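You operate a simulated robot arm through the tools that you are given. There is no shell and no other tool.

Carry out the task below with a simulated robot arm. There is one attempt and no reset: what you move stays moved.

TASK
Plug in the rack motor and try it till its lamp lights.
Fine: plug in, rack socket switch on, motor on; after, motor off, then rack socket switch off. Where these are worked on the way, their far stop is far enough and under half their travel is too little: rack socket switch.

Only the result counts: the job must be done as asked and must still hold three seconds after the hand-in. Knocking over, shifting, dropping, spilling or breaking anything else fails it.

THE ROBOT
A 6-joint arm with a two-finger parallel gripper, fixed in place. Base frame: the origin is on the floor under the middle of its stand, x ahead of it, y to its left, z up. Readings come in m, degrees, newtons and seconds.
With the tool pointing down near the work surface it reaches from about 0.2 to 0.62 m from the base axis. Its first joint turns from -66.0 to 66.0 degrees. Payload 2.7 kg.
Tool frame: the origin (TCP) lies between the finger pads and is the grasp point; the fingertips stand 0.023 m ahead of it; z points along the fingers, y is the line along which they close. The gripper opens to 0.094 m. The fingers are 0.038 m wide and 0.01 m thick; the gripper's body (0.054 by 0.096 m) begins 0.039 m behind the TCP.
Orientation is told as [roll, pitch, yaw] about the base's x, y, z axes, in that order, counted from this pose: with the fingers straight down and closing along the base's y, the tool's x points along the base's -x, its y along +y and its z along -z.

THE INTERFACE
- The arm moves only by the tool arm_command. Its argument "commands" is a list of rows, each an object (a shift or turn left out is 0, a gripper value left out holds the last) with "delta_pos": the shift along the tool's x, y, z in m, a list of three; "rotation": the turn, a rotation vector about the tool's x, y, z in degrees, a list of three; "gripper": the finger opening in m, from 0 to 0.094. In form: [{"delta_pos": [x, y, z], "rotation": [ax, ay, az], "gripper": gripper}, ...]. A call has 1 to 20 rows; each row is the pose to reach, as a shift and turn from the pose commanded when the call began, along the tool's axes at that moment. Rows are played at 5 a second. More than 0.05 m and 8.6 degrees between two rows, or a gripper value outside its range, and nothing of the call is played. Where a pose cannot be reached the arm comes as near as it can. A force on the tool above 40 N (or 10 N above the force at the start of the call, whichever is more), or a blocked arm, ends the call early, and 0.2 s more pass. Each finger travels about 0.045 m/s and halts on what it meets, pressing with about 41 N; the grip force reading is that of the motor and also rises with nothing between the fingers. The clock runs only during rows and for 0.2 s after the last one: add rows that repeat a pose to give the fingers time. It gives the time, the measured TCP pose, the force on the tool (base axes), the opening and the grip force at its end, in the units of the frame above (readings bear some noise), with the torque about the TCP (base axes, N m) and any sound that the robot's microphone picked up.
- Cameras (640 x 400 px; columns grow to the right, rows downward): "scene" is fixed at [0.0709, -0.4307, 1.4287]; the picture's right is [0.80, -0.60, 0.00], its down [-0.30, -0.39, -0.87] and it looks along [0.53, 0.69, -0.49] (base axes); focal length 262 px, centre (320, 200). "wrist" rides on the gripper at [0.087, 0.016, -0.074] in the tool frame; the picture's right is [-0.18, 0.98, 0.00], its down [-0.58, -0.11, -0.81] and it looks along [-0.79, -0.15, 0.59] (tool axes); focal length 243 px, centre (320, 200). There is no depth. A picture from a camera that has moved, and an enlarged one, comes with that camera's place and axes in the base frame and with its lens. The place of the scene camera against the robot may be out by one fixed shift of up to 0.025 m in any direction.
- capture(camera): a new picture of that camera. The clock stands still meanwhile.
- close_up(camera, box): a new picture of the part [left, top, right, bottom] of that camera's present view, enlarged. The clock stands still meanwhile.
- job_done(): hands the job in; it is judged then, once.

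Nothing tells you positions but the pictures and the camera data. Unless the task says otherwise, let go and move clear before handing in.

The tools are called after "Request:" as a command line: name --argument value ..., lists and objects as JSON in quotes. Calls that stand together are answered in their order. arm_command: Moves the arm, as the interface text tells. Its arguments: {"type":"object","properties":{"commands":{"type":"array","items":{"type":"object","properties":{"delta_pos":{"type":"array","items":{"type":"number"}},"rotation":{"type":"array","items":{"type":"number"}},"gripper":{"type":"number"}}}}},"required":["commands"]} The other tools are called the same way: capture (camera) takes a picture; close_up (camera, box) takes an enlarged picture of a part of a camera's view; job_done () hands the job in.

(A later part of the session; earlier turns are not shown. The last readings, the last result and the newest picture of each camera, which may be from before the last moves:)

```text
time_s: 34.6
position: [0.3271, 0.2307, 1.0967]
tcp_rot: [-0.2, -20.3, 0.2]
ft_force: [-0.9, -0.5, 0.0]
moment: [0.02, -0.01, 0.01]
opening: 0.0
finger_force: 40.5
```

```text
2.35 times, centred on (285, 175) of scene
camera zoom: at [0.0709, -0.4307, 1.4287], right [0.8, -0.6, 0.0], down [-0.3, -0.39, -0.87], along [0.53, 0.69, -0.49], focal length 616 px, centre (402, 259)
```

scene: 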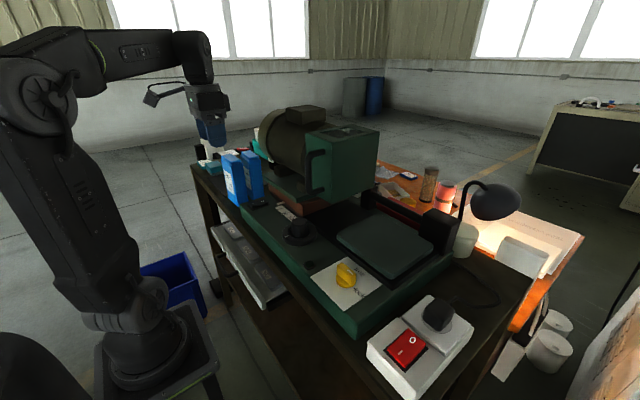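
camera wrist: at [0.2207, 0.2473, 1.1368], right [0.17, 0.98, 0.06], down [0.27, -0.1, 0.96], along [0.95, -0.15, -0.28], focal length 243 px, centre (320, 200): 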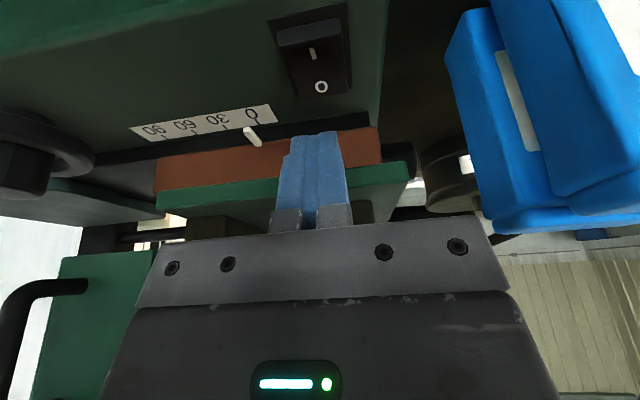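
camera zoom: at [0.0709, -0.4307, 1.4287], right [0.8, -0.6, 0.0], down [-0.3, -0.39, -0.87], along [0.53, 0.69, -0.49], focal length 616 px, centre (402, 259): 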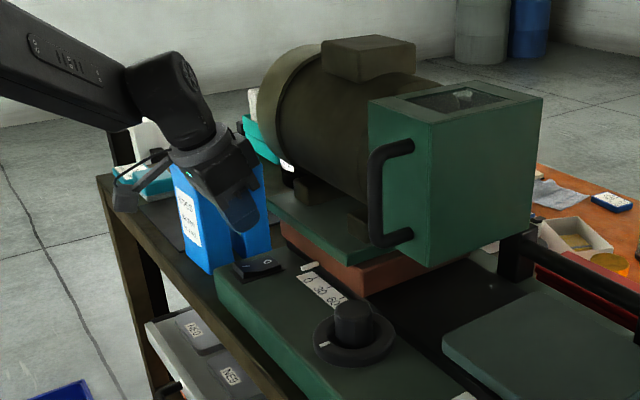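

The fingertips are in line with the I and O marks and the wrist is well clear. I'll press the motor's I end down in small steps.

Request:
arm_command --commands '[{"delta_pos": [0.0068, 0.0015, 0.0188]}, {"delta_pos": [0.013, 0.0015, 0.0357]}, {"delta_pos": [0.0144, 0.0015, 0.0395]}, {"delta_pos": [0.0154, 0.0015, 0.0423]}, {"delta_pos": [0.0164, 0.0015, 0.0451]}, {"delta_pos": [0.0174, 0.0015, 0.0479]}, {"delta_pos": [0.0181, 0.0015, 0.0498]}]'

Request:
capture --camera "scene"

Request:
capture --camera "wrist"

```text
time_s: 36.2
position: [0.3289, 0.2348, 1.0463]
tcp_rot: [0.0, -20.6, 0.2]
ft_force: [-3.6, -1.9, 6.1]
moment: [0.0, 0.13, 0.03]
opening: 0.0
finger_force: 41.4
heard: click
stopped in row 7: the force on the tool passed its limit at 45 N (the readings are from after the stop); the commanded pose is now the measured one
```

```text
taken
```

scene: 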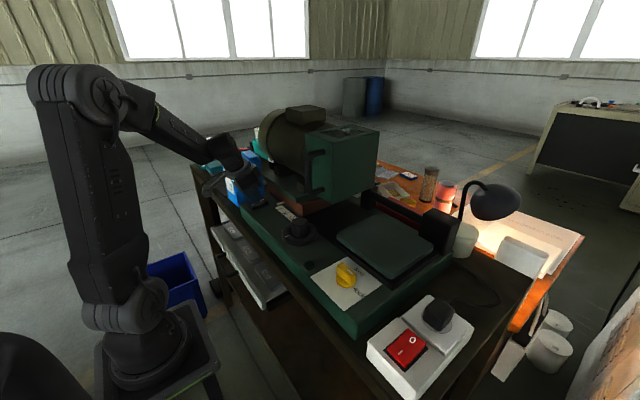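

```text
taken
camera wrist: at [0.2225, 0.2507, 1.0861], right [0.17, 0.98, 0.06], down [0.26, -0.11, 0.96], along [0.95, -0.15, -0.28], focal length 243 px, centre (320, 200)
```

wrist: 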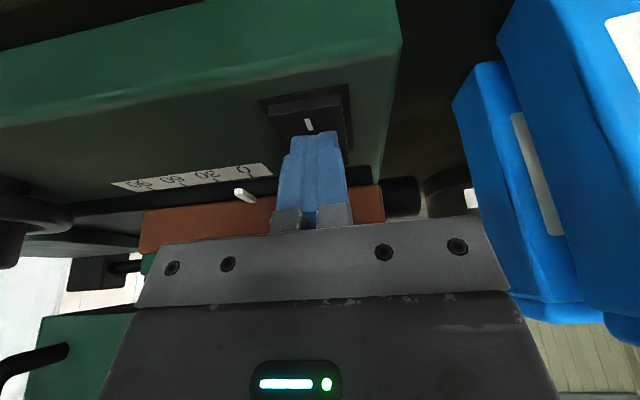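

I heard a click and met the stop at the expected depth. I'll check the lamp.

Request:
close_up --camera "scene" --box '[270, 220, 370, 300]'

Request:
close_up --camera "wrist" --box '[240, 60, 400, 220]'

Request:
close_up --camera "scene" --box '[190, 90, 400, 240]'

```text
5.00 times, centred on (320, 260) of scene
camera zoom: at [0.0707, -0.4308, 1.4287], right [0.8, -0.6, 0.0], down [-0.3, -0.39, -0.87], along [0.53, 0.69, -0.49], focal length 1308 px, centre (320, -100)
```

zoom: 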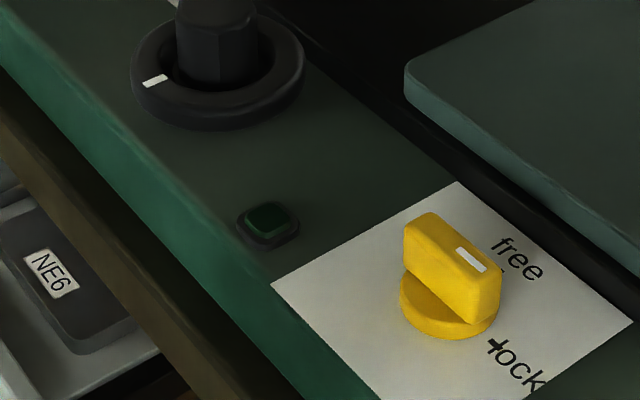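

```text
2.50 times, centred on (320, 140) of wrist
camera zoom: at [0.2225, 0.2507, 1.0861], right [0.17, 0.98, 0.06], down [0.26, -0.11, 0.96], along [0.95, -0.15, -0.28], focal length 606 px, centre (320, 350)
```

zoom: 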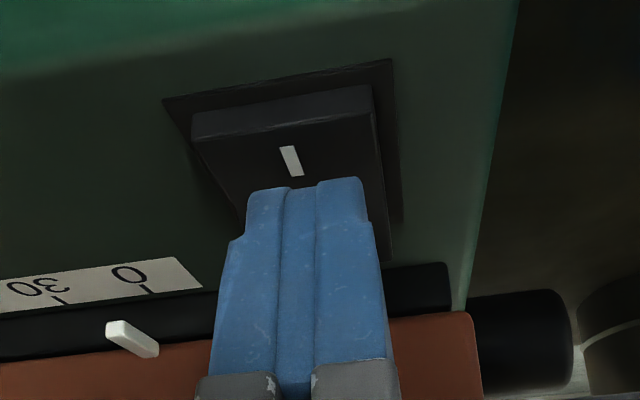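

```text
2.67 times, centred on (295, 165) of scene
camera zoom: at [0.0707, -0.4308, 1.4287], right [0.8, -0.6, 0.0], down [-0.3, -0.39, -0.87], along [0.53, 0.69, -0.49], focal length 698 px, centre (387, 293)
```

zoom: 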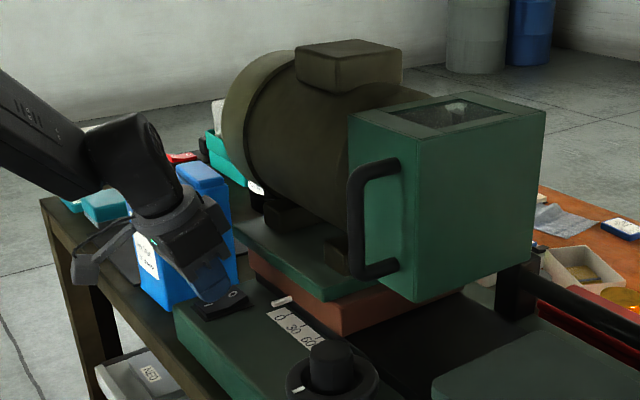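

The lamp is still dark, and the contact looks further inboard than I intended. I'll lift off and check the rocker's position.

Request:
arm_command --commands '[{"delta_pos": [-0.0068, 0, -0.0188]}, {"delta_pos": [-0.0137, 0, -0.0376]}, {"delta_pos": [-0.0205, 0, -0.0564], "rotation": [0, 5, 0]}, {"delta_pos": [0.01, 0, -0.085], "rotation": [0, 10, 0]}, {"delta_pos": [0.03, 0, -0.115], "rotation": [0, 15, 0]}, {"delta_pos": [0.03, 0, -0.115], "rotation": [0, 20, 0]}, {"delta_pos": [0.03, 0, -0.115], "rotation": [0, 20, 0]}]'

Request:
capture --camera "wrist"

Request:
close_up --camera "scene" --box '[200, 160, 360, 290]'

```text
time_s: 37.8
position: [0.2624, 0.2348, 1.1439]
tcp_rot: [0.1, -0.4, 0.2]
ft_force: [0.5, -0.4, 0.0]
moment: [0.0, 0.0, 0.04]
opening: 0.0002
finger_force: 41.0
```

```text
taken
camera wrist: at [0.1753, 0.2505, 1.2175], right [0.18, 0.98, 0.0], down [0.58, -0.11, 0.81], along [0.8, -0.15, -0.59], focal length 243 px, centre (320, 200)
```

wrist: 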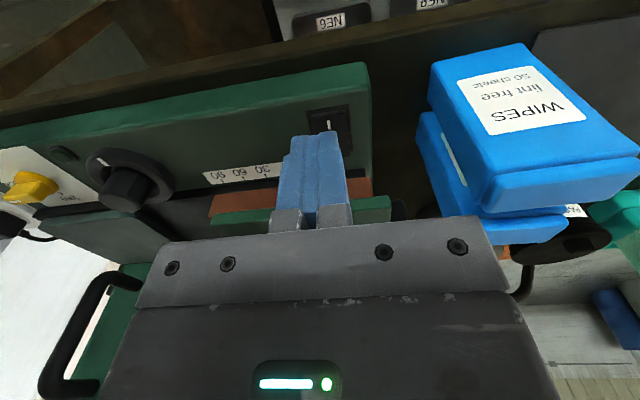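

```text
3.08 times, centred on (280, 225) of scene
camera zoom: at [0.0709, -0.4307, 1.4287], right [0.8, -0.6, 0.0], down [-0.3, -0.39, -0.87], along [0.53, 0.69, -0.49], focal length 805 px, centre (443, 123)
```

zoom: 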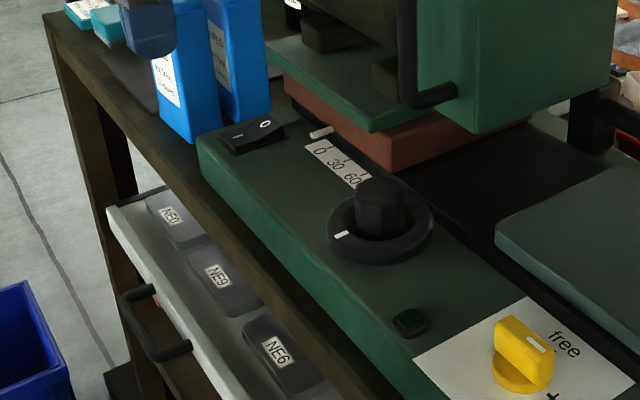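

Request:
close_up --camera "scene" --box '[225, 185, 285, 225]'

Request:
close_up --camera "wrist" --box '[270, 80, 390, 180]'

Request:
close_up --camera "scene" --box '[290, 245, 340, 285]'

Request:
close_up --camera "scene" --box '[370, 280, 490, 400]'

```text
10.00 times, centred on (255, 205) of scene
camera zoom: at [0.0709, -0.4307, 1.4287], right [0.8, -0.6, 0.0], down [-0.3, -0.39, -0.87], along [0.53, 0.69, -0.49], focal length 2616 px, centre (970, 150)
```

zoom: 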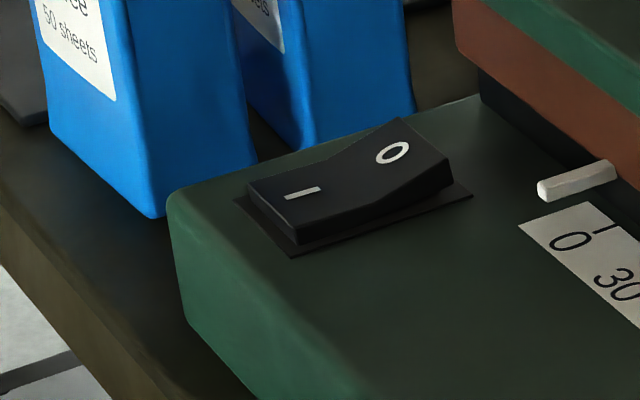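

```text
4.00 times, centred on (330, 130) of wrist
camera zoom: at [0.1753, 0.2505, 1.2175], right [0.18, 0.98, 0.0], down [0.58, -0.11, 0.81], along [0.8, -0.15, -0.59], focal length 970 px, centre (280, 480)
```

zoom: 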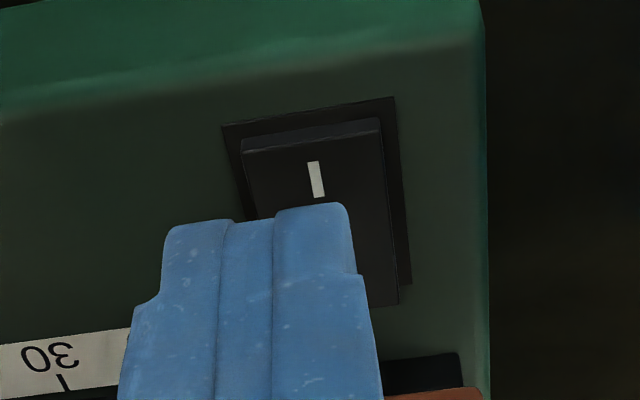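

```text
10.00 times, centred on (315, 265) of scene
camera zoom: at [0.0709, -0.4307, 1.4287], right [0.8, -0.6, 0.0], down [-0.3, -0.39, -0.87], along [0.53, 0.69, -0.49], focal length 2616 px, centre (370, -450)
```

zoom: 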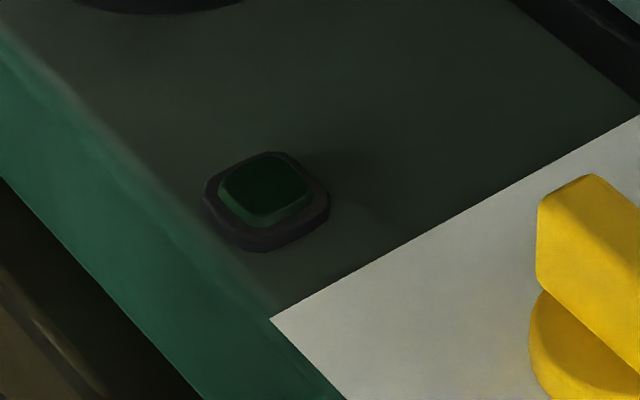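

```text
3.33 times, centred on (430, 340) of scene
camera zoom: at [0.0709, -0.4307, 1.4287], right [0.8, -0.6, 0.0], down [-0.3, -0.39, -0.87], along [0.53, 0.69, -0.49], focal length 872 px, centre (-47, -267)
```

zoom: 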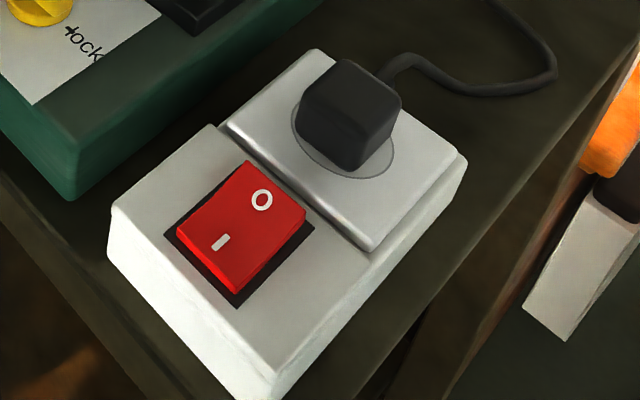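

The motor rocker is now on (O end raised), but the lamp is dark and I hear no motor. It may need a moment, so I'll wait a few seconds and listen before judging.

Request:
arm_command --commands '[{"delta_pos": [0.005, 0, -0.01], "gripper": 0.0}, {"delta_pos": [0.01, 0, -0.03]}, {"delta_pos": [0.01, 0, -0.05]}, {"delta_pos": [0.01, 0, -0.05]}, {"delta_pos": [0.01, 0, -0.05]}, {"delta_pos": [0.01, 0, -0.05]}, {"delta_pos": [0.01, 0, -0.05]}, {"delta_pos": [0.01, 0, -0.05]}, {"delta_pos": [0.01, 0, -0.05]}, {"delta_pos": [0.01, 0, -0.05]}, {"delta_pos": [0.01, 0, -0.05]}, {"delta_pos": [0.01, 0, -0.05]}, {"delta_pos": [0.01, 0, -0.05]}, {"delta_pos": [0.01, 0, -0.05]}, {"delta_pos": [0.01, 0, -0.05]}]'

Request:
close_up --camera "scene" --box '[270, 220, 370, 300]'

Request:
capture --camera "scene"

```text
time_s: 41.0
position: [0.2526, 0.2342, 1.1936]
tcp_rot: [0.0, -0.5, 0.1]
ft_force: [0.3, 1.0, 0.3]
moment: [0.01, -0.02, -0.01]
opening: 0.0
finger_force: 41.1
```

```text
5.00 times, centred on (320, 260) of scene
camera zoom: at [0.0709, -0.4307, 1.4287], right [0.8, -0.6, 0.0], down [-0.3, -0.39, -0.87], along [0.53, 0.69, -0.49], focal length 1308 px, centre (320, -100)
```

zoom: 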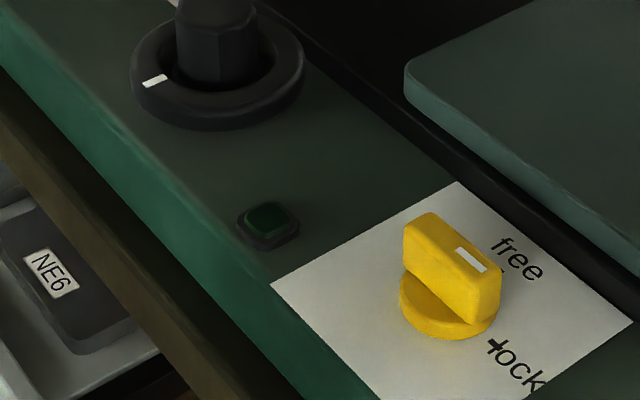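

```text
taken
```

scene: 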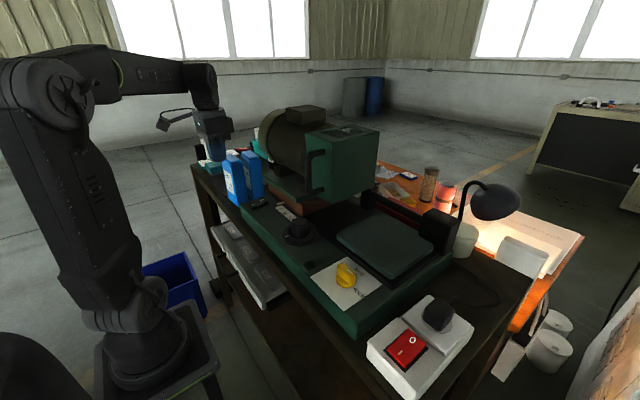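

There is still no lamp and no motor sound, so power isn't getting through; the plug's seating is the likely cause. I'll undo things in order, motor off first, then socket off, and then reseat the plug. I'm moving over the motor's O end now.

Request:
arm_command --commands '[{"delta_pos": [-0.025, 0, 0.02], "rotation": [0, -4, 0]}, {"delta_pos": [-0.05, 0, 0.045], "rotation": [0, -8, 0]}, {"delta_pos": [-0.075, -0.001, 0.07], "rotation": [0, -12, 0]}, {"delta_pos": [-0.09, -0.001, 0.09], "rotation": [0, -16, 0]}, {"delta_pos": [-0.0981, -0.001, 0.1095], "rotation": [0, -19.5, 0]}, {"delta_pos": [-0.0981, -0.001, 0.1095], "rotation": [0, -19.5, 0]}]'

Request:
capture --camera "wrist"

Request:
close_up --camera "scene" --box '[180, 110, 340, 240]'

```text
time_s: 42.4
position: [0.3495, 0.2329, 1.0836]
tcp_rot: [0.0, -19.9, 0.2]
ft_force: [-0.5, 0.3, 0.7]
moment: [-0.03, 0.01, 0.04]
opening: 0.0
finger_force: 41.0
```

```text
taken
camera wrist: at [0.2437, 0.249, 1.1238], right [0.17, 0.98, 0.06], down [0.27, -0.11, 0.96], along [0.95, -0.15, -0.28], focal length 243 px, centre (320, 200)
```

wrist: 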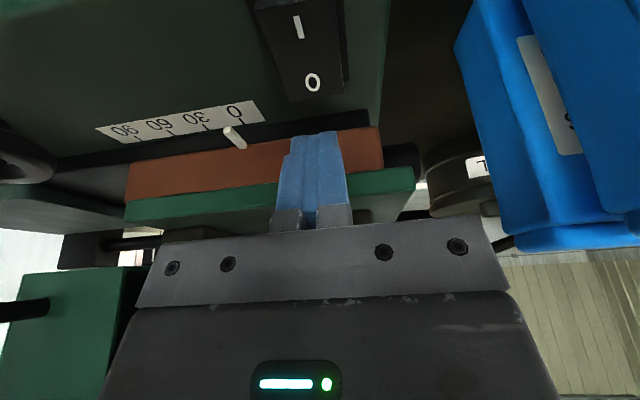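

```text
3.08 times, centred on (260, 175) of scene
camera zoom: at [0.0709, -0.4307, 1.4287], right [0.8, -0.6, 0.0], down [-0.3, -0.39, -0.87], along [0.53, 0.69, -0.49], focal length 805 px, centre (505, 277)
```

zoom: 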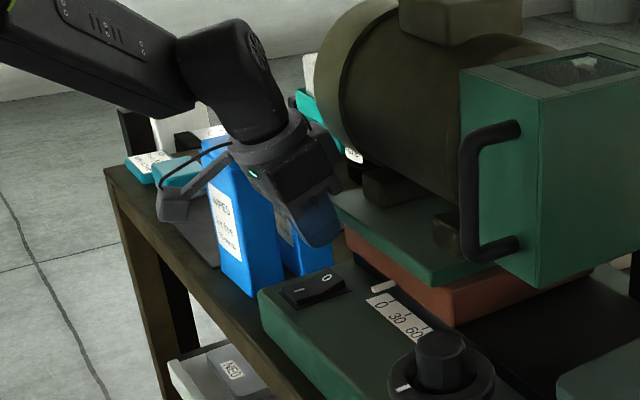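

The fingertips are in line with the O end and clear of the motor carriage. I'll press it down.

Request:
arm_command --commands '[{"delta_pos": [0.0051, 0, 0.0141]}, {"delta_pos": [0.0096, 0, 0.0263]}, {"delta_pos": [0.0109, 0, 0.0301]}, {"delta_pos": [0.012, 0, 0.0329]}, {"delta_pos": [0.013, 0, 0.0357]}, {"delta_pos": [0.014, 0, 0.0385]}, {"delta_pos": [0.0147, 0, 0.0404]}, {"delta_pos": [0.0154, 0, 0.0423]}]'

```text
time_s: 43.8
position: [0.3521, 0.2337, 1.0499]
tcp_rot: [0.2, -20.6, 0.1]
ft_force: [-0.2, -0.2, 1.5]
moment: [-0.04, 0.04, 0.04]
opening: 0.0
finger_force: 41.1
heard: click
stopped in row 7: the force on the tool passed its limit at 46 N (the readings are from after the stop); the commanded pose is now the measured one
```

A click again. I'll lift off and confirm the motor switch is back off.

Request:
arm_command --commands '[{"delta_pos": [-0.0068, 0, -0.0188]}, {"delta_pos": [-0.0137, 0, -0.0376]}, {"delta_pos": [-0.005, 0, -0.07], "rotation": [0, 5, 0]}, {"delta_pos": [0.015, 0, -0.11], "rotation": [0, 10, 0]}, {"delta_pos": [0.03, 0, -0.15], "rotation": [0, 15, 0]}, {"delta_pos": [0.03, 0, -0.18], "rotation": [0, 20.4, 0]}, {"delta_pos": [0.03, 0, -0.18], "rotation": [0, 20.4, 0]}]'

Request:
close_up --camera "scene" --box '[225, 185, 285, 225]'

Request:
capture --camera "scene"

```text
time_s: 45.4
position: [0.2586, 0.2351, 1.2071]
tcp_rot: [0.3, 0.0, 0.3]
ft_force: [-0.4, -0.2, 0.7]
moment: [0.01, 0.02, 0.02]
opening: 0.0001
finger_force: 41.5
```

```text
10.00 times, centred on (255, 205) of scene
camera zoom: at [0.0709, -0.4307, 1.4287], right [0.8, -0.6, 0.0], down [-0.3, -0.39, -0.87], along [0.53, 0.69, -0.49], focal length 2616 px, centre (970, 150)
```

zoom: 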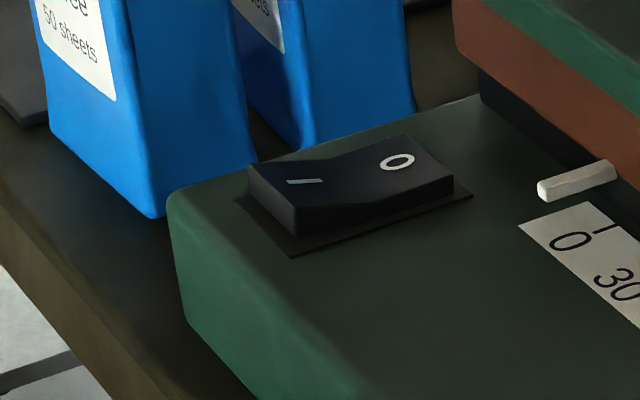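

```text
taken
```

scene: 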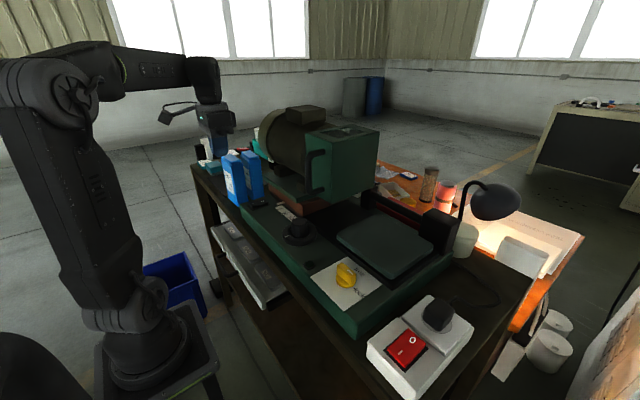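

The motor switch is off again. I'll swing back toward the socket, staying high.

Request:
arm_command --commands '[{"delta_pos": [0.008, -0.03, -0.02]}, {"delta_pos": [0.014, -0.065, -0.04]}, {"delta_pos": [0.02, -0.1, -0.06]}, {"delta_pos": [0.02, -0.14, -0.065]}, {"delta_pos": [0.02, -0.18, -0.065]}, {"delta_pos": [0.02, -0.22, -0.065]}, {"delta_pos": [0.02, -0.26, -0.065]}, {"delta_pos": [0.02, -0.3, -0.065]}, {"delta_pos": [0.02, -0.34, -0.065]}, {"delta_pos": [0.02, -0.38, -0.065]}, {"delta_pos": [0.02, -0.42, -0.065], "gripper": 0.05}, {"delta_pos": [0.02, -0.46, -0.065], "gripper": 0.094}, {"delta_pos": [0.01, -0.49, -0.065], "gripper": 0.094}, {"delta_pos": [-0.01, -0.51, -0.06], "gripper": 0.094}, {"delta_pos": [-0.03, -0.53, -0.05], "gripper": 0.094}, {"delta_pos": [-0.05, -0.54, -0.03], "gripper": 0.094}, {"delta_pos": [-0.05, -0.54, -0.03], "gripper": 0.094}]'

Request:
capture --camera "wrist"

```text
time_s: 49.0
position: [0.3115, -0.3077, 1.2357]
tcp_rot: [0.2, -0.2, 0.1]
ft_force: [1.2, -0.4, 0.0]
moment: [0.0, 0.02, 0.02]
opening: 0.094
finger_force: 0.1
```

```text
taken
camera wrist: at [0.2252, -0.2924, 1.3106], right [0.18, 0.98, 0.0], down [0.58, -0.11, 0.81], along [0.79, -0.14, -0.59], focal length 243 px, centre (320, 200)
```

wrist: 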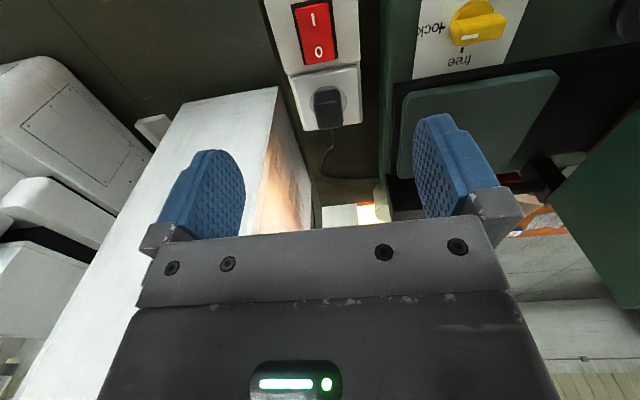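

I'll tilt down for a steep look at how the plug sits on the socket disc.

Request:
arm_command --commands '[{"delta_pos": [-0.01, 0, 0.01], "rotation": [0, 8, 0]}, {"delta_pos": [-0.02, 0, 0.02], "rotation": [0, 16, 0]}, {"delta_pos": [-0.03, 0, 0.03], "rotation": [0, 24, 0]}, {"delta_pos": [-0.03, 0, 0.03], "rotation": [0, 30, 0]}, {"delta_pos": [-0.03, 0, 0.03], "rotation": [0, 30, 0]}]'

Request:
capture --camera "wrist"

Request:
close_up --camera "wrist" --box '[260, 60, 400, 220]'

```text
time_s: 50.2
position: [0.3346, -0.3031, 1.1967]
tcp_rot: [0.1, 29.9, 0.3]
ft_force: [-0.5, -0.3, -0.5]
moment: [0.0, 0.0, 0.01]
opening: 0.0942
finger_force: 0.1
out of reach, approached as far as the arm can: row 4, 5
```

```text
taken
camera wrist: at [0.2975, -0.2882, 1.3036], right [0.16, 0.98, -0.09], down [0.91, -0.11, 0.41], along [0.39, -0.15, -0.91], focal length 243 px, centre (320, 200)
```

wrist: 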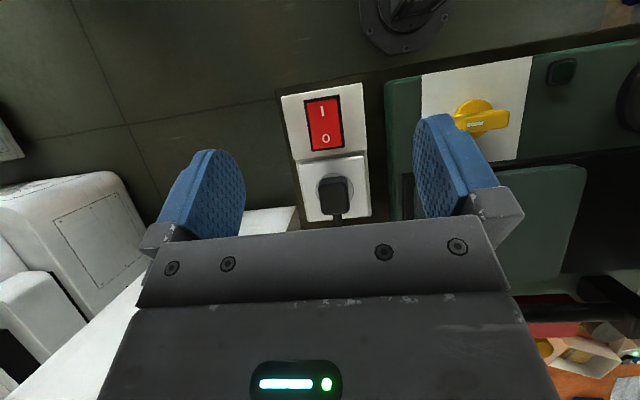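

```text
2.50 times, centred on (330, 140) of wrist
camera zoom: at [0.2975, -0.2882, 1.3036], right [0.16, 0.98, -0.09], down [0.91, -0.11, 0.41], along [0.39, -0.15, -0.91], focal length 606 px, centre (295, 350)
```

zoom: 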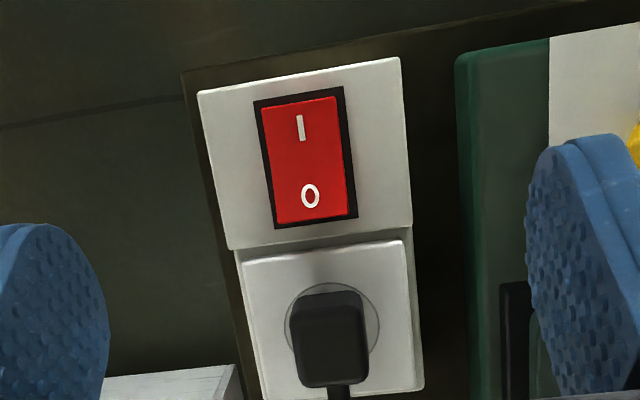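

Request:
close_up --camera "wrist" --box '[295, 145, 375, 225]'

Request:
close_up --camera "scene" --box '[400, 275, 480, 345]'

```text
5.00 times, centred on (335, 185) of wrist
camera zoom: at [0.2975, -0.2882, 1.3036], right [0.16, 0.98, -0.09], down [0.91, -0.11, 0.41], along [0.39, -0.15, -0.91], focal length 1213 px, centre (245, 275)
```

zoom: 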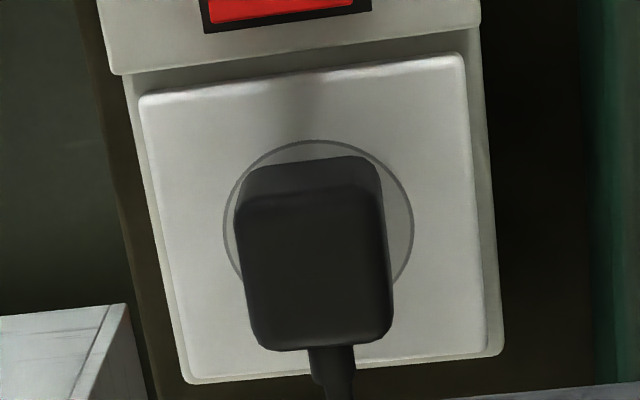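

```text
5.71 times, centred on (440, 310) of scene
camera zoom: at [0.0709, -0.4307, 1.4287], right [0.8, -0.6, 0.0], down [-0.3, -0.39, -0.87], along [0.53, 0.69, -0.49], focal length 1495 px, centre (-366, -429)
```

zoom: 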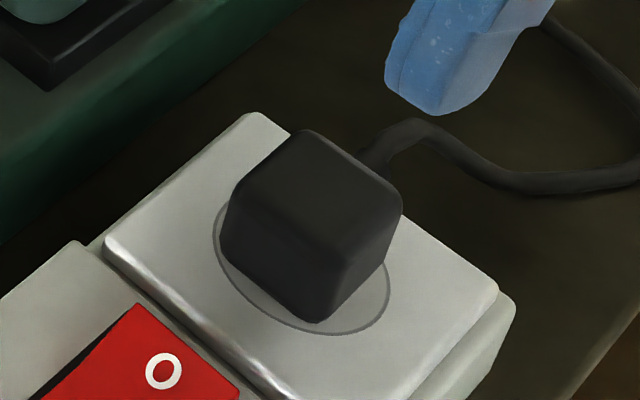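

The plug sits flush and about centred on the disc, but it may not be latched. I'll switch the socket off first (O end), then test the plug. I'm moving above the red rocker's O end with the fingers closed.

Request:
arm_command --commands '[{"delta_pos": [-0.01, -0.003, 0.014], "rotation": [0, -7, 0], "gripper": 0.06}, {"delta_pos": [-0.025, -0.006, 0.034], "rotation": [0, -14, 0], "gripper": 0.03}, {"delta_pos": [-0.045, -0.009, 0.06], "rotation": [0, -21, 0], "gripper": 0.0}, {"delta_pos": [-0.065, -0.0124, 0.085], "rotation": [0, -28, 0], "gripper": 0.0}, {"delta_pos": [-0.0767, -0.0124, 0.102], "rotation": [0, -30, 0], "gripper": 0.0}, {"delta_pos": [-0.0767, -0.0124, 0.102], "rotation": [0, -30, 0], "gripper": 0.0}]'

Request:
capture --camera "wrist"

Request:
close_up --camera "scene" --box '[360, 270, 500, 390]'

```text
time_s: 51.6
position: [0.3498, -0.3169, 1.0669]
tcp_rot: [0.1, -0.1, 0.3]
ft_force: [0.7, -0.1, -0.4]
moment: [0.0, 0.02, -0.02]
opening: 0.0
finger_force: 31.0
```

```text
taken
camera wrist: at [0.2627, -0.301, 1.141], right [0.18, 0.98, 0.0], down [0.58, -0.11, 0.81], along [0.79, -0.14, -0.59], focal length 243 px, centre (320, 200)
```

wrist: 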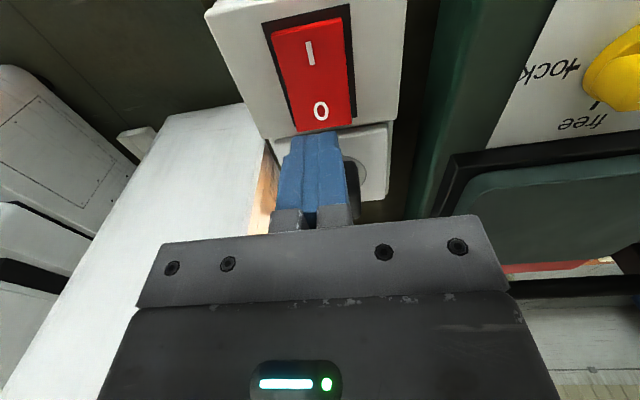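

```text
3.33 times, centred on (430, 330) of scene
camera zoom: at [0.0709, -0.4307, 1.4287], right [0.8, -0.6, 0.0], down [-0.3, -0.39, -0.87], along [0.53, 0.69, -0.49], focal length 872 px, centre (-47, -233)
```

zoom: 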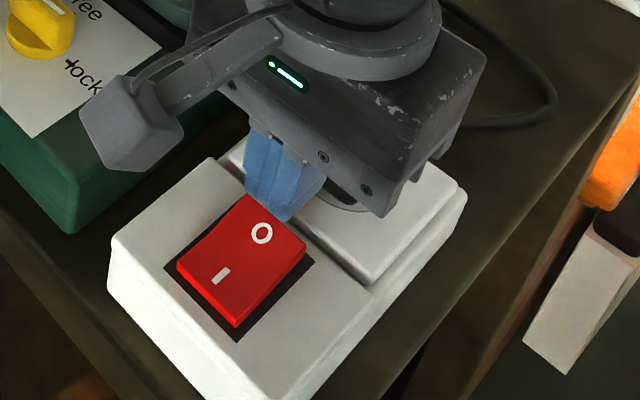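

The fingertips will land right on the O mark. I'll press down until it clicks.

Request:
arm_command --commands '[{"delta_pos": [0, 0.0012, 0.015]}, {"delta_pos": [0, 0.0012, 0.024]}, {"delta_pos": [0, 0.0012, 0.028]}, {"delta_pos": [0, 0.0012, 0.031]}, {"delta_pos": [0, 0.0012, 0.034]}, {"delta_pos": [0, 0.0012, 0.037]}, {"delta_pos": [0, 0.0012, 0.04]}, {"delta_pos": [0, 0.0012, 0.042]}]'

```text
time_s: 52.9
position: [0.3512, -0.3147, 1.039]
tcp_rot: [-0.2, -0.4, 0.3]
ft_force: [-0.6, 1.2, 2.5]
moment: [0.0, 0.06, -0.01]
opening: 0.0001
finger_force: 41.0
heard: click
stopped in row 6: the force on the tool passed its limit at 45 N (the readings are from after the stop); the commanded pose is now the measured one
```

A click, so the socket switch should be off. I'll lift, open the fingers and check.

Request:
arm_command --commands '[{"delta_pos": [0, 0, -0.015]}, {"delta_pos": [0, 0, -0.04], "gripper": 0.03}, {"delta_pos": [0.01, 0, -0.065], "gripper": 0.06}, {"delta_pos": [0.03, 0, -0.09], "gripper": 0.07}, {"delta_pos": [0.03, 0, -0.09], "gripper": 0.07}]'

Request:
close_up --camera "wrist" --box '[240, 0, 400, 110]'

Request:
capture --camera "wrist"

```text
time_s: 54.1
position: [0.3208, -0.3157, 1.1293]
tcp_rot: [-0.3, -0.4, 0.1]
ft_force: [0.5, -0.5, -0.4]
moment: [-0.01, 0.0, -0.01]
opening: 0.0699
finger_force: 0.1
```

```text
3.64 times, centred on (320, 55) of wrist
camera zoom: at [0.2337, -0.2994, 1.203], right [0.18, 0.98, 0.0], down [0.58, -0.1, 0.81], along [0.8, -0.15, -0.59], focal length 882 px, centre (320, 727)
```

zoom: 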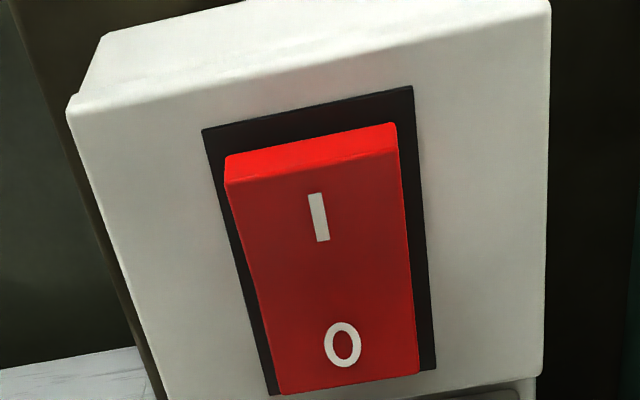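

```text
taken
camera wrist: at [0.2337, -0.2994, 1.203], right [0.18, 0.98, 0.0], down [0.58, -0.1, 0.81], along [0.8, -0.15, -0.59], focal length 243 px, centre (320, 200)
```

wrist: 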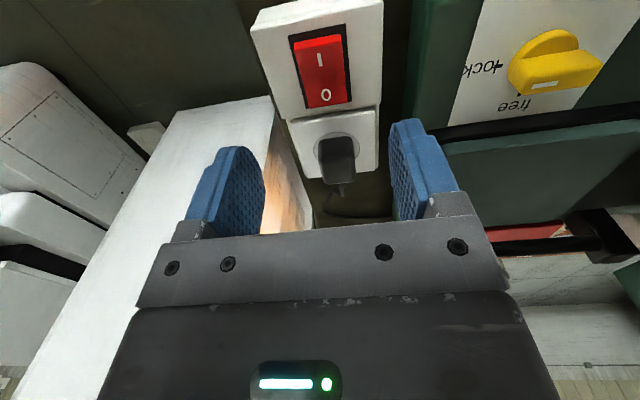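

The socket switch is off. I'll go back over the plug, grip it and tug very gently to see whether it is latched.

Request:
arm_command --commands '[{"delta_pos": [-0.03, 0, 0.01], "rotation": [-0.25, 0.35, 0.1]}, {"delta_pos": [-0.065, 0, 0.02], "rotation": [-0.25, 0.35, 0.1]}, {"delta_pos": [-0.0925, 0, 0.04], "rotation": [-0.25, 0.35, 0.1]}, {"delta_pos": [-0.0925, 0, 0.065], "rotation": [-0.25, 0.35, 0.1]}, {"delta_pos": [-0.0925, 0, 0.085], "rotation": [-0.25, 0.35, 0.1]}, {"delta_pos": [-0.0925, 0, 0.0915], "rotation": [-0.25, 0.35, 0.1]}, {"delta_pos": [-0.0925, 0, 0.0915], "rotation": [-0.25, 0.35, 0.1]}]'

Request:
capture --camera "wrist"

Request:
close_up --camera "wrist" --box '[230, 60, 410, 220]'

```text
time_s: 55.7
position: [0.4153, -0.3141, 1.0367]
tcp_rot: [0.1, -0.1, 0.1]
ft_force: [-0.1, 0.8, 0.2]
moment: [0.0, 0.05, 0.01]
opening: 0.0698
finger_force: 0.0
```

```text
taken
camera wrist: at [0.3294, -0.2986, 1.1115], right [0.18, 0.98, 0.0], down [0.58, -0.11, 0.81], along [0.79, -0.15, -0.59], focal length 243 px, centre (320, 200)
```

wrist: 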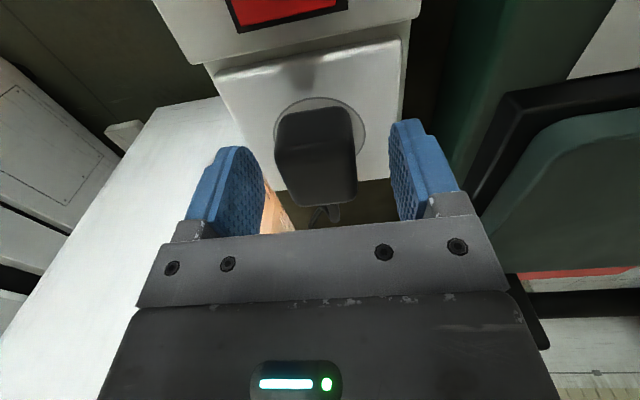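

```text
2.50 times, centred on (320, 140) of wrist
camera zoom: at [0.3294, -0.2986, 1.1115], right [0.18, 0.98, 0.0], down [0.58, -0.11, 0.81], along [0.79, -0.15, -0.59], focal length 606 px, centre (320, 350)
```

zoom: 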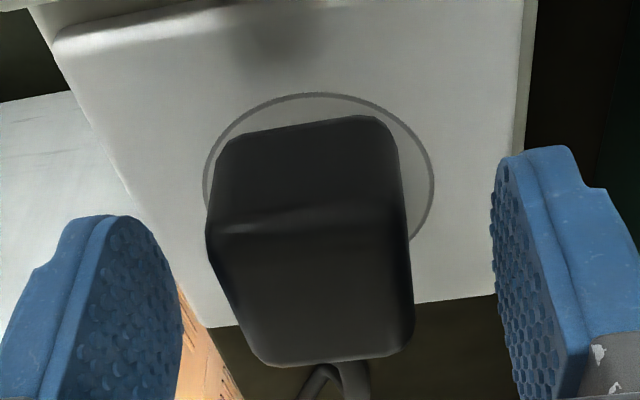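

The plug is centred on the disc within about a millimetre. I'll grip it and lift by a tiny amount to feel whether it holds.

Request:
arm_command --commands '[{"gripper": 0.05}, {"gripper": 0.03}, {"gripper": 0.015}, {"gripper": 0.015}, {"gripper": 0.015}]'

Request:
arm_command --commands '[{"delta_pos": [0, 0, -0.001]}, {"delta_pos": [0, 0, -0.002]}]'

```text
time_s: 56.9
position: [0.4157, -0.3141, 1.0368]
tcp_rot: [0.1, -0.1, -0.1]
ft_force: [1.2, 0.0, -1.0]
moment: [0.02, -0.01, 0.01]
opening: 0.0353
finger_force: 41.0
```

```text
time_s: 57.5
position: [0.4152, -0.3155, 1.0383]
tcp_rot: [0.1, -0.1, 0.1]
ft_force: [-0.3, 0.6, 0.3]
moment: [0.0, 0.0, 0.0]
opening: 0.0351
finger_force: 40.8
```

Lifting 2 mm met no resistance, so the plug may be loose. I'll lift a little more to be sure.

Request:
arm_command --commands '[{"delta_pos": [0, 0, -0.002]}, {"delta_pos": [0, 0, -0.004]}, {"delta_pos": [0, 0, -0.006]}]'

Request:
close_up --camera "wrist" --box '[230, 60, 410, 220]'

Request:
close_up --camera "scene" --box '[390, 270, 490, 350]'

```text
time_s: 58.3
position: [0.4139, -0.3162, 1.0453]
tcp_rot: [0.1, 0.0, 0.1]
ft_force: [0.4, 0.4, -0.4]
moment: [0.05, 0.0, 0.01]
opening: 0.0353
finger_force: 41.3
```

```text
2.50 times, centred on (320, 140) of wrist
camera zoom: at [0.3278, -0.2991, 1.1204], right [0.18, 0.98, 0.0], down [0.58, -0.11, 0.81], along [0.79, -0.15, -0.59], focal length 606 px, centre (320, 350)
```

zoom: 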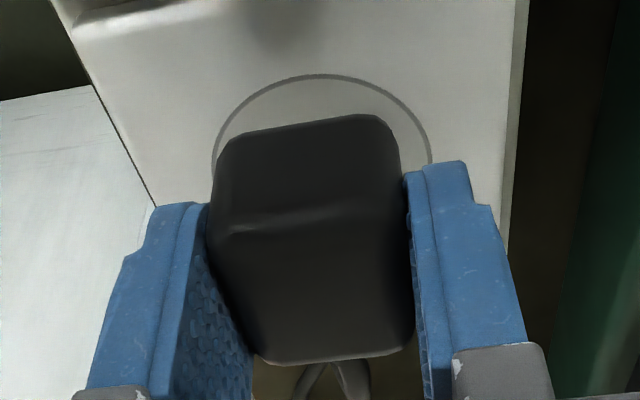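

```text
5.00 times, centred on (440, 310) of scene
camera zoom: at [0.0709, -0.4307, 1.4287], right [0.8, -0.6, 0.0], down [-0.3, -0.39, -0.87], along [0.53, 0.69, -0.49], focal length 1308 px, centre (-280, -350)
```

zoom: 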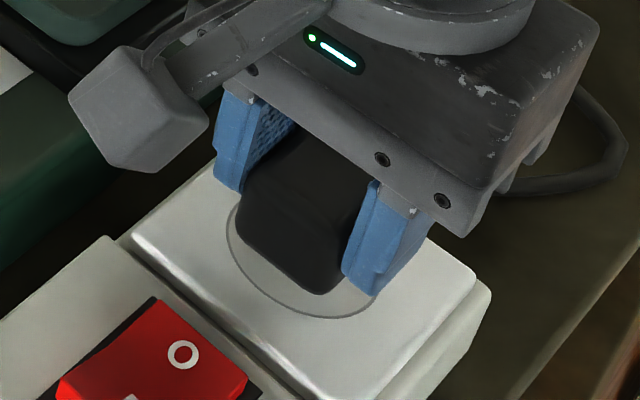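

The plug is loose: it snapped in the first time, and then my sideways relaxing of the arm popped it out again. With both switches off, I'll realign it about 1–2 mm further from the base and check just above the surface.

Request:
arm_command --commands '[{"delta_pos": [-0.0015, 0.0003, 0.003]}, {"delta_pos": [-0.0015, 0.0003, 0.006]}, {"delta_pos": [-0.0015, 0.0003, 0.006]}]'

Request:
close_up --camera "wrist" --box '[260, 80, 380, 170]'

Request:
close_up --camera "scene" --box '[400, 275, 480, 345]'

```text
time_s: 59.1
position: [0.4157, -0.3138, 1.0391]
tcp_rot: [0.1, -0.1, 0.1]
ft_force: [-0.4, 0.5, 0.0]
moment: [0.01, -0.01, 0.0]
opening: 0.035
finger_force: 40.9
```

```text
4.44 times, centred on (320, 125) of wrist
camera zoom: at [0.3288, -0.2984, 1.1139], right [0.18, 0.98, 0.0], down [0.58, -0.11, 0.81], along [0.79, -0.15, -0.59], focal length 1078 px, centre (320, 533)
```

zoom: 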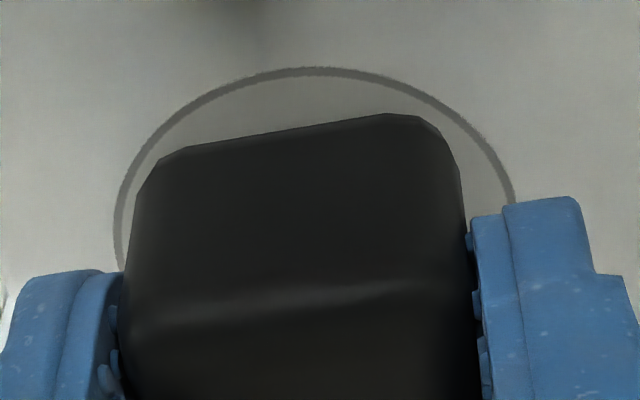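

```text
5.71 times, centred on (440, 310) of scene
camera zoom: at [0.0709, -0.4307, 1.4287], right [0.8, -0.6, 0.0], down [-0.3, -0.39, -0.87], along [0.53, 0.69, -0.49], focal length 1495 px, centre (-366, -429)
```

zoom: 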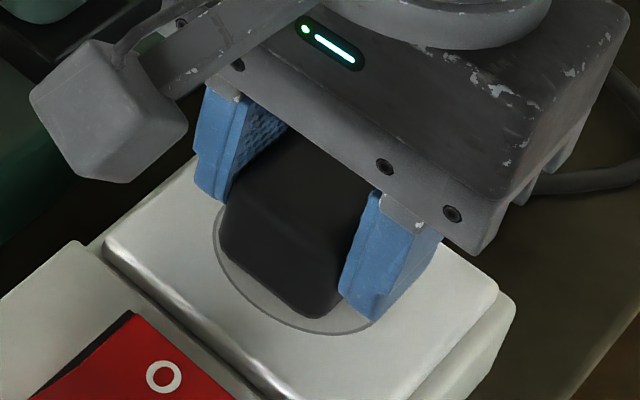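

The plug's edge now reads about 2 mm short of centred. I'll shift it 2 mm outward, then step down gently, stop at the first snap, and release without any sideways relief.

Request:
arm_command --commands '[{"delta_pos": [-0.0022, -0.0002, 0.0]}, {"delta_pos": [-0.0022, -0.0002, 0.001]}, {"delta_pos": [-0.0022, -0.0002, 0.002]}]'

Request:
close_up --camera "wrist" --box '[260, 80, 380, 170]'

```text
time_s: 59.9
position: [0.4184, -0.3152, 1.0379]
tcp_rot: [0.1, -0.1, 0.3]
ft_force: [0.3, -0.4, -0.7]
moment: [-0.01, -0.01, 0.0]
opening: 0.0356
finger_force: 40.9
```

```text
4.44 times, centred on (320, 125) of wrist
camera zoom: at [0.3316, -0.2989, 1.1123], right [0.18, 0.98, 0.0], down [0.58, -0.11, 0.81], along [0.79, -0.15, -0.59], focal length 1078 px, centre (320, 533)
```

zoom: 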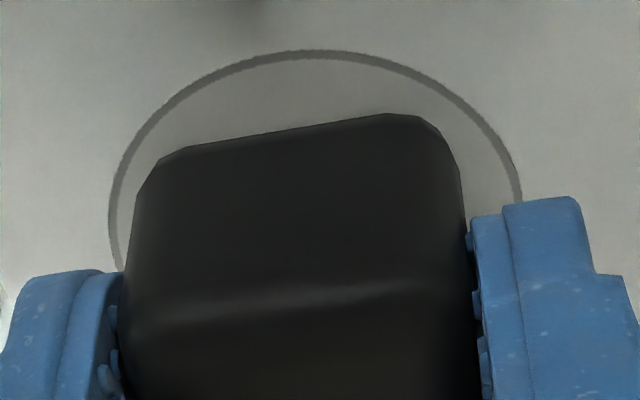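

The plug is now slightly past centred, similar to when it first snapped in. I'll press down a millimetre at a time.

Request:
arm_command --commands '[{"delta_pos": [0, 0, 0.001]}]'

Request:
arm_command --commands '[{"delta_pos": [0, 0, 0.001]}]'

```text
time_s: 60.3
position: [0.4181, -0.3142, 1.0378]
tcp_rot: [0.0, -0.1, 0.1]
ft_force: [0.4, 1.0, 2.8]
moment: [0.01, 0.06, -0.04]
opening: 0.0352
finger_force: 41.0
```

```text
time_s: 60.7
position: [0.4152, -0.3152, 1.0376]
tcp_rot: [0.1, -0.2, 0.2]
ft_force: [-10.7, 8.2, 17.4]
moment: [0.17, 0.54, -0.02]
opening: 0.0352
finger_force: 40.9
heard: snap
```

It snapped in again and the plug pulled itself to its seat. This time I'll simply open the fingers without shifting.

Request:
arm_command --commands '[{"gripper": 0.045}, {"gripper": 0.06}, {"gripper": 0.07}, {"gripper": 0.07}]'

Request:
capture --camera "wrist"

Request:
close_up --camera "wrist" --box '[230, 60, 410, 220]'

```text
time_s: 61.7
position: [0.4177, -0.3158, 1.036]
tcp_rot: [0.0, 0.0, 0.1]
ft_force: [-0.1, 0.3, -0.6]
moment: [0.01, 0.01, -0.02]
opening: 0.07
finger_force: 0.0
```

```text
taken
camera wrist: at [0.3314, -0.2994, 1.1102], right [0.18, 0.98, 0.0], down [0.58, -0.11, 0.81], along [0.79, -0.15, -0.59], focal length 243 px, centre (320, 200)
```

wrist: 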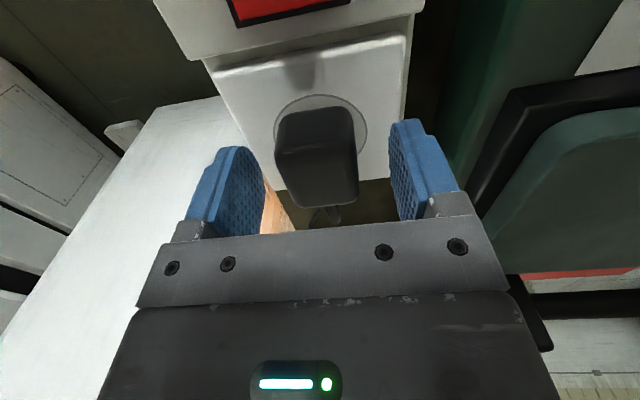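

```text
2.50 times, centred on (320, 140) of wrist
camera zoom: at [0.3314, -0.2994, 1.1102], right [0.18, 0.98, 0.0], down [0.58, -0.11, 0.81], along [0.79, -0.15, -0.59], focal length 606 px, centre (320, 350)
```

zoom: 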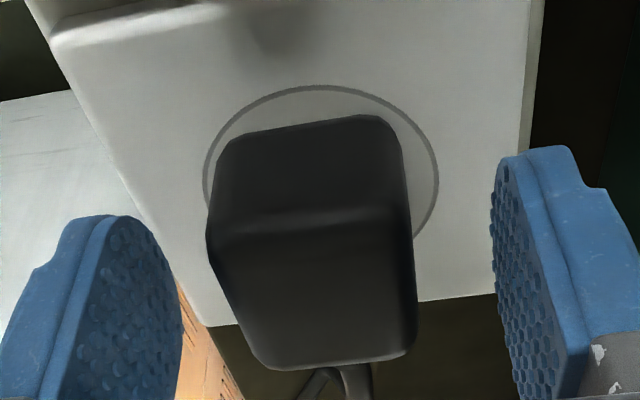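

No further snap, so the plug stays latched. I'll rise and go back to the red rocker's I end.

Request:
arm_command --commands '[{"delta_pos": [0, 0, -0.02]}, {"delta_pos": [0, 0, -0.045]}, {"delta_pos": [0.02, 0, -0.065]}, {"delta_pos": [0.06, 0, -0.07], "gripper": 0.04}, {"delta_pos": [0.1, 0, -0.065], "gripper": 0.0}, {"delta_pos": [0.105, 0.0, -0.05], "gripper": 0.0}, {"delta_pos": [0.105, 0.0, -0.04], "gripper": 0.0}, {"delta_pos": [0.105, 0.0, -0.04], "gripper": 0.0}]'

Request:
capture --camera "wrist"

Request:
close_up --camera "scene" --box '[360, 270, 500, 390]'

```text
time_s: 63.5
position: [0.3133, -0.3155, 1.0761]
tcp_rot: [0.1, -0.1, 0.0]
ft_force: [0.1, 0.1, -0.3]
moment: [0.03, -0.04, -0.01]
opening: 0.0002
finger_force: 38.8
```

```text
taken
camera wrist: at [0.2264, -0.2993, 1.1498], right [0.18, 0.98, 0.0], down [0.58, -0.11, 0.81], along [0.79, -0.15, -0.59], focal length 243 px, centre (320, 200)
```

wrist: 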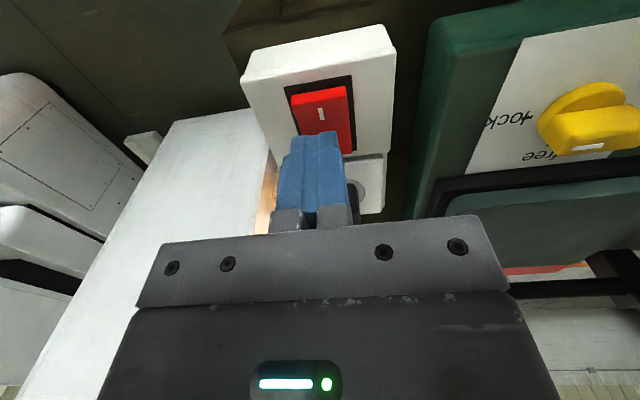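

```text
3.33 times, centred on (430, 330) of scene
camera zoom: at [0.0709, -0.4307, 1.4287], right [0.8, -0.6, 0.0], down [-0.3, -0.39, -0.87], along [0.53, 0.69, -0.49], focal length 872 px, centre (-47, -233)
```

zoom: 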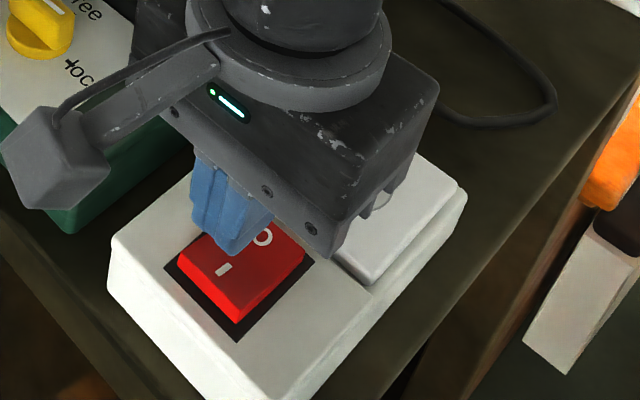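

The fingertips will land on the I mark. I'll press it.

Request:
arm_command --commands '[{"delta_pos": [0, 0, 0.02]}, {"delta_pos": [0, 0, 0.033]}, {"delta_pos": [0, 0, 0.037]}, {"delta_pos": [0, 0, 0.04]}, {"delta_pos": [0, 0, 0.043]}, {"delta_pos": [0, 0, 0.046]}, {"delta_pos": [0, 0, 0.049]}, {"delta_pos": [0, 0, 0.051]}]'

Request:
arm_command --commands '[{"delta_pos": [0, 0, -0.015]}, {"delta_pos": [0, 0, -0.04]}, {"delta_pos": [0, 0, -0.07]}, {"delta_pos": [0, 0, -0.1], "gripper": 0.03}, {"delta_pos": [0, 0, -0.1], "gripper": 0.06}, {"delta_pos": [0, 0, -0.1], "gripper": 0.06}]'

Request:
close_up --camera "wrist" --box '[240, 0, 400, 110]'

Request:
close_up --camera "wrist" --box '[280, 90, 400, 210]'

Request:
close_up --camera "scene" --box '[270, 220, 370, 300]'

```text
time_s: 64.7
position: [0.3128, -0.3151, 1.0385]
tcp_rot: [-0.3, -0.3, 0.2]
ft_force: [-3.1, 2.8, 5.6]
moment: [0.13, -0.03, 0.07]
opening: 0.0
finger_force: 41.1
heard: click
stopped in row 5: the force on the tool passed its limit at 45 N (the readings are from after the stop); the commanded pose is now the measured one
```

```text
time_s: 66.0
position: [0.3132, -0.3156, 1.1401]
tcp_rot: [-0.3, -0.3, 0.2]
ft_force: [0.0, 0.8, 0.1]
moment: [-0.02, 0.01, 0.01]
opening: 0.0598
finger_force: 0.2
```

```text
3.64 times, centred on (320, 55) of wrist
camera zoom: at [0.2262, -0.2997, 1.2129], right [0.18, 0.98, 0.0], down [0.58, -0.1, 0.81], along [0.8, -0.15, -0.59], focal length 882 px, centre (320, 727)
```

zoom: 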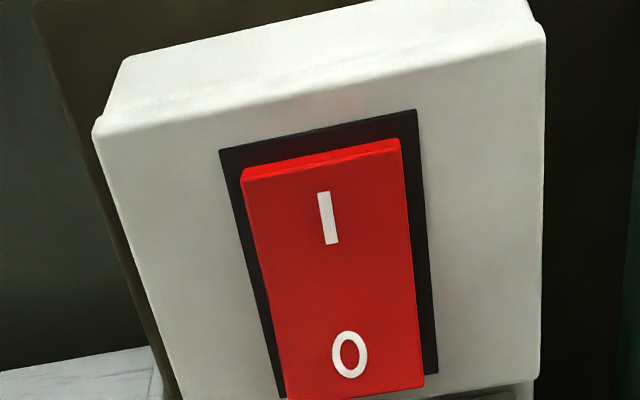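

```text
3.33 times, centred on (340, 150) of wrist
camera zoom: at [0.2262, -0.2997, 1.2129], right [0.18, 0.98, 0.0], down [0.58, -0.1, 0.81], along [0.8, -0.15, -0.59], focal length 809 px, centre (253, 367)
```

zoom: 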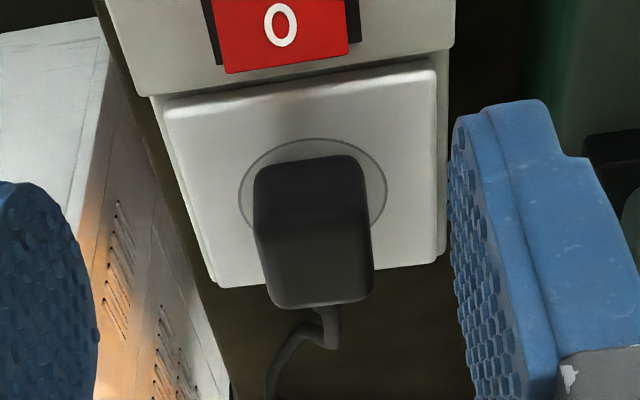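

```text
5.00 times, centred on (320, 260) of scene
camera zoom: at [0.0709, -0.4307, 1.4287], right [0.8, -0.6, 0.0], down [-0.3, -0.39, -0.87], along [0.53, 0.69, -0.49], focal length 1308 px, centre (320, -100)
```

zoom: 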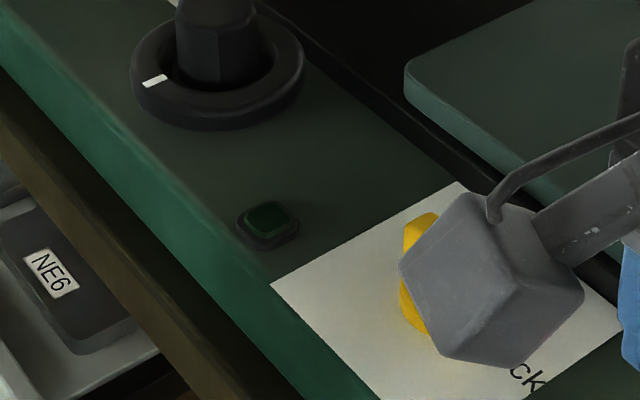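

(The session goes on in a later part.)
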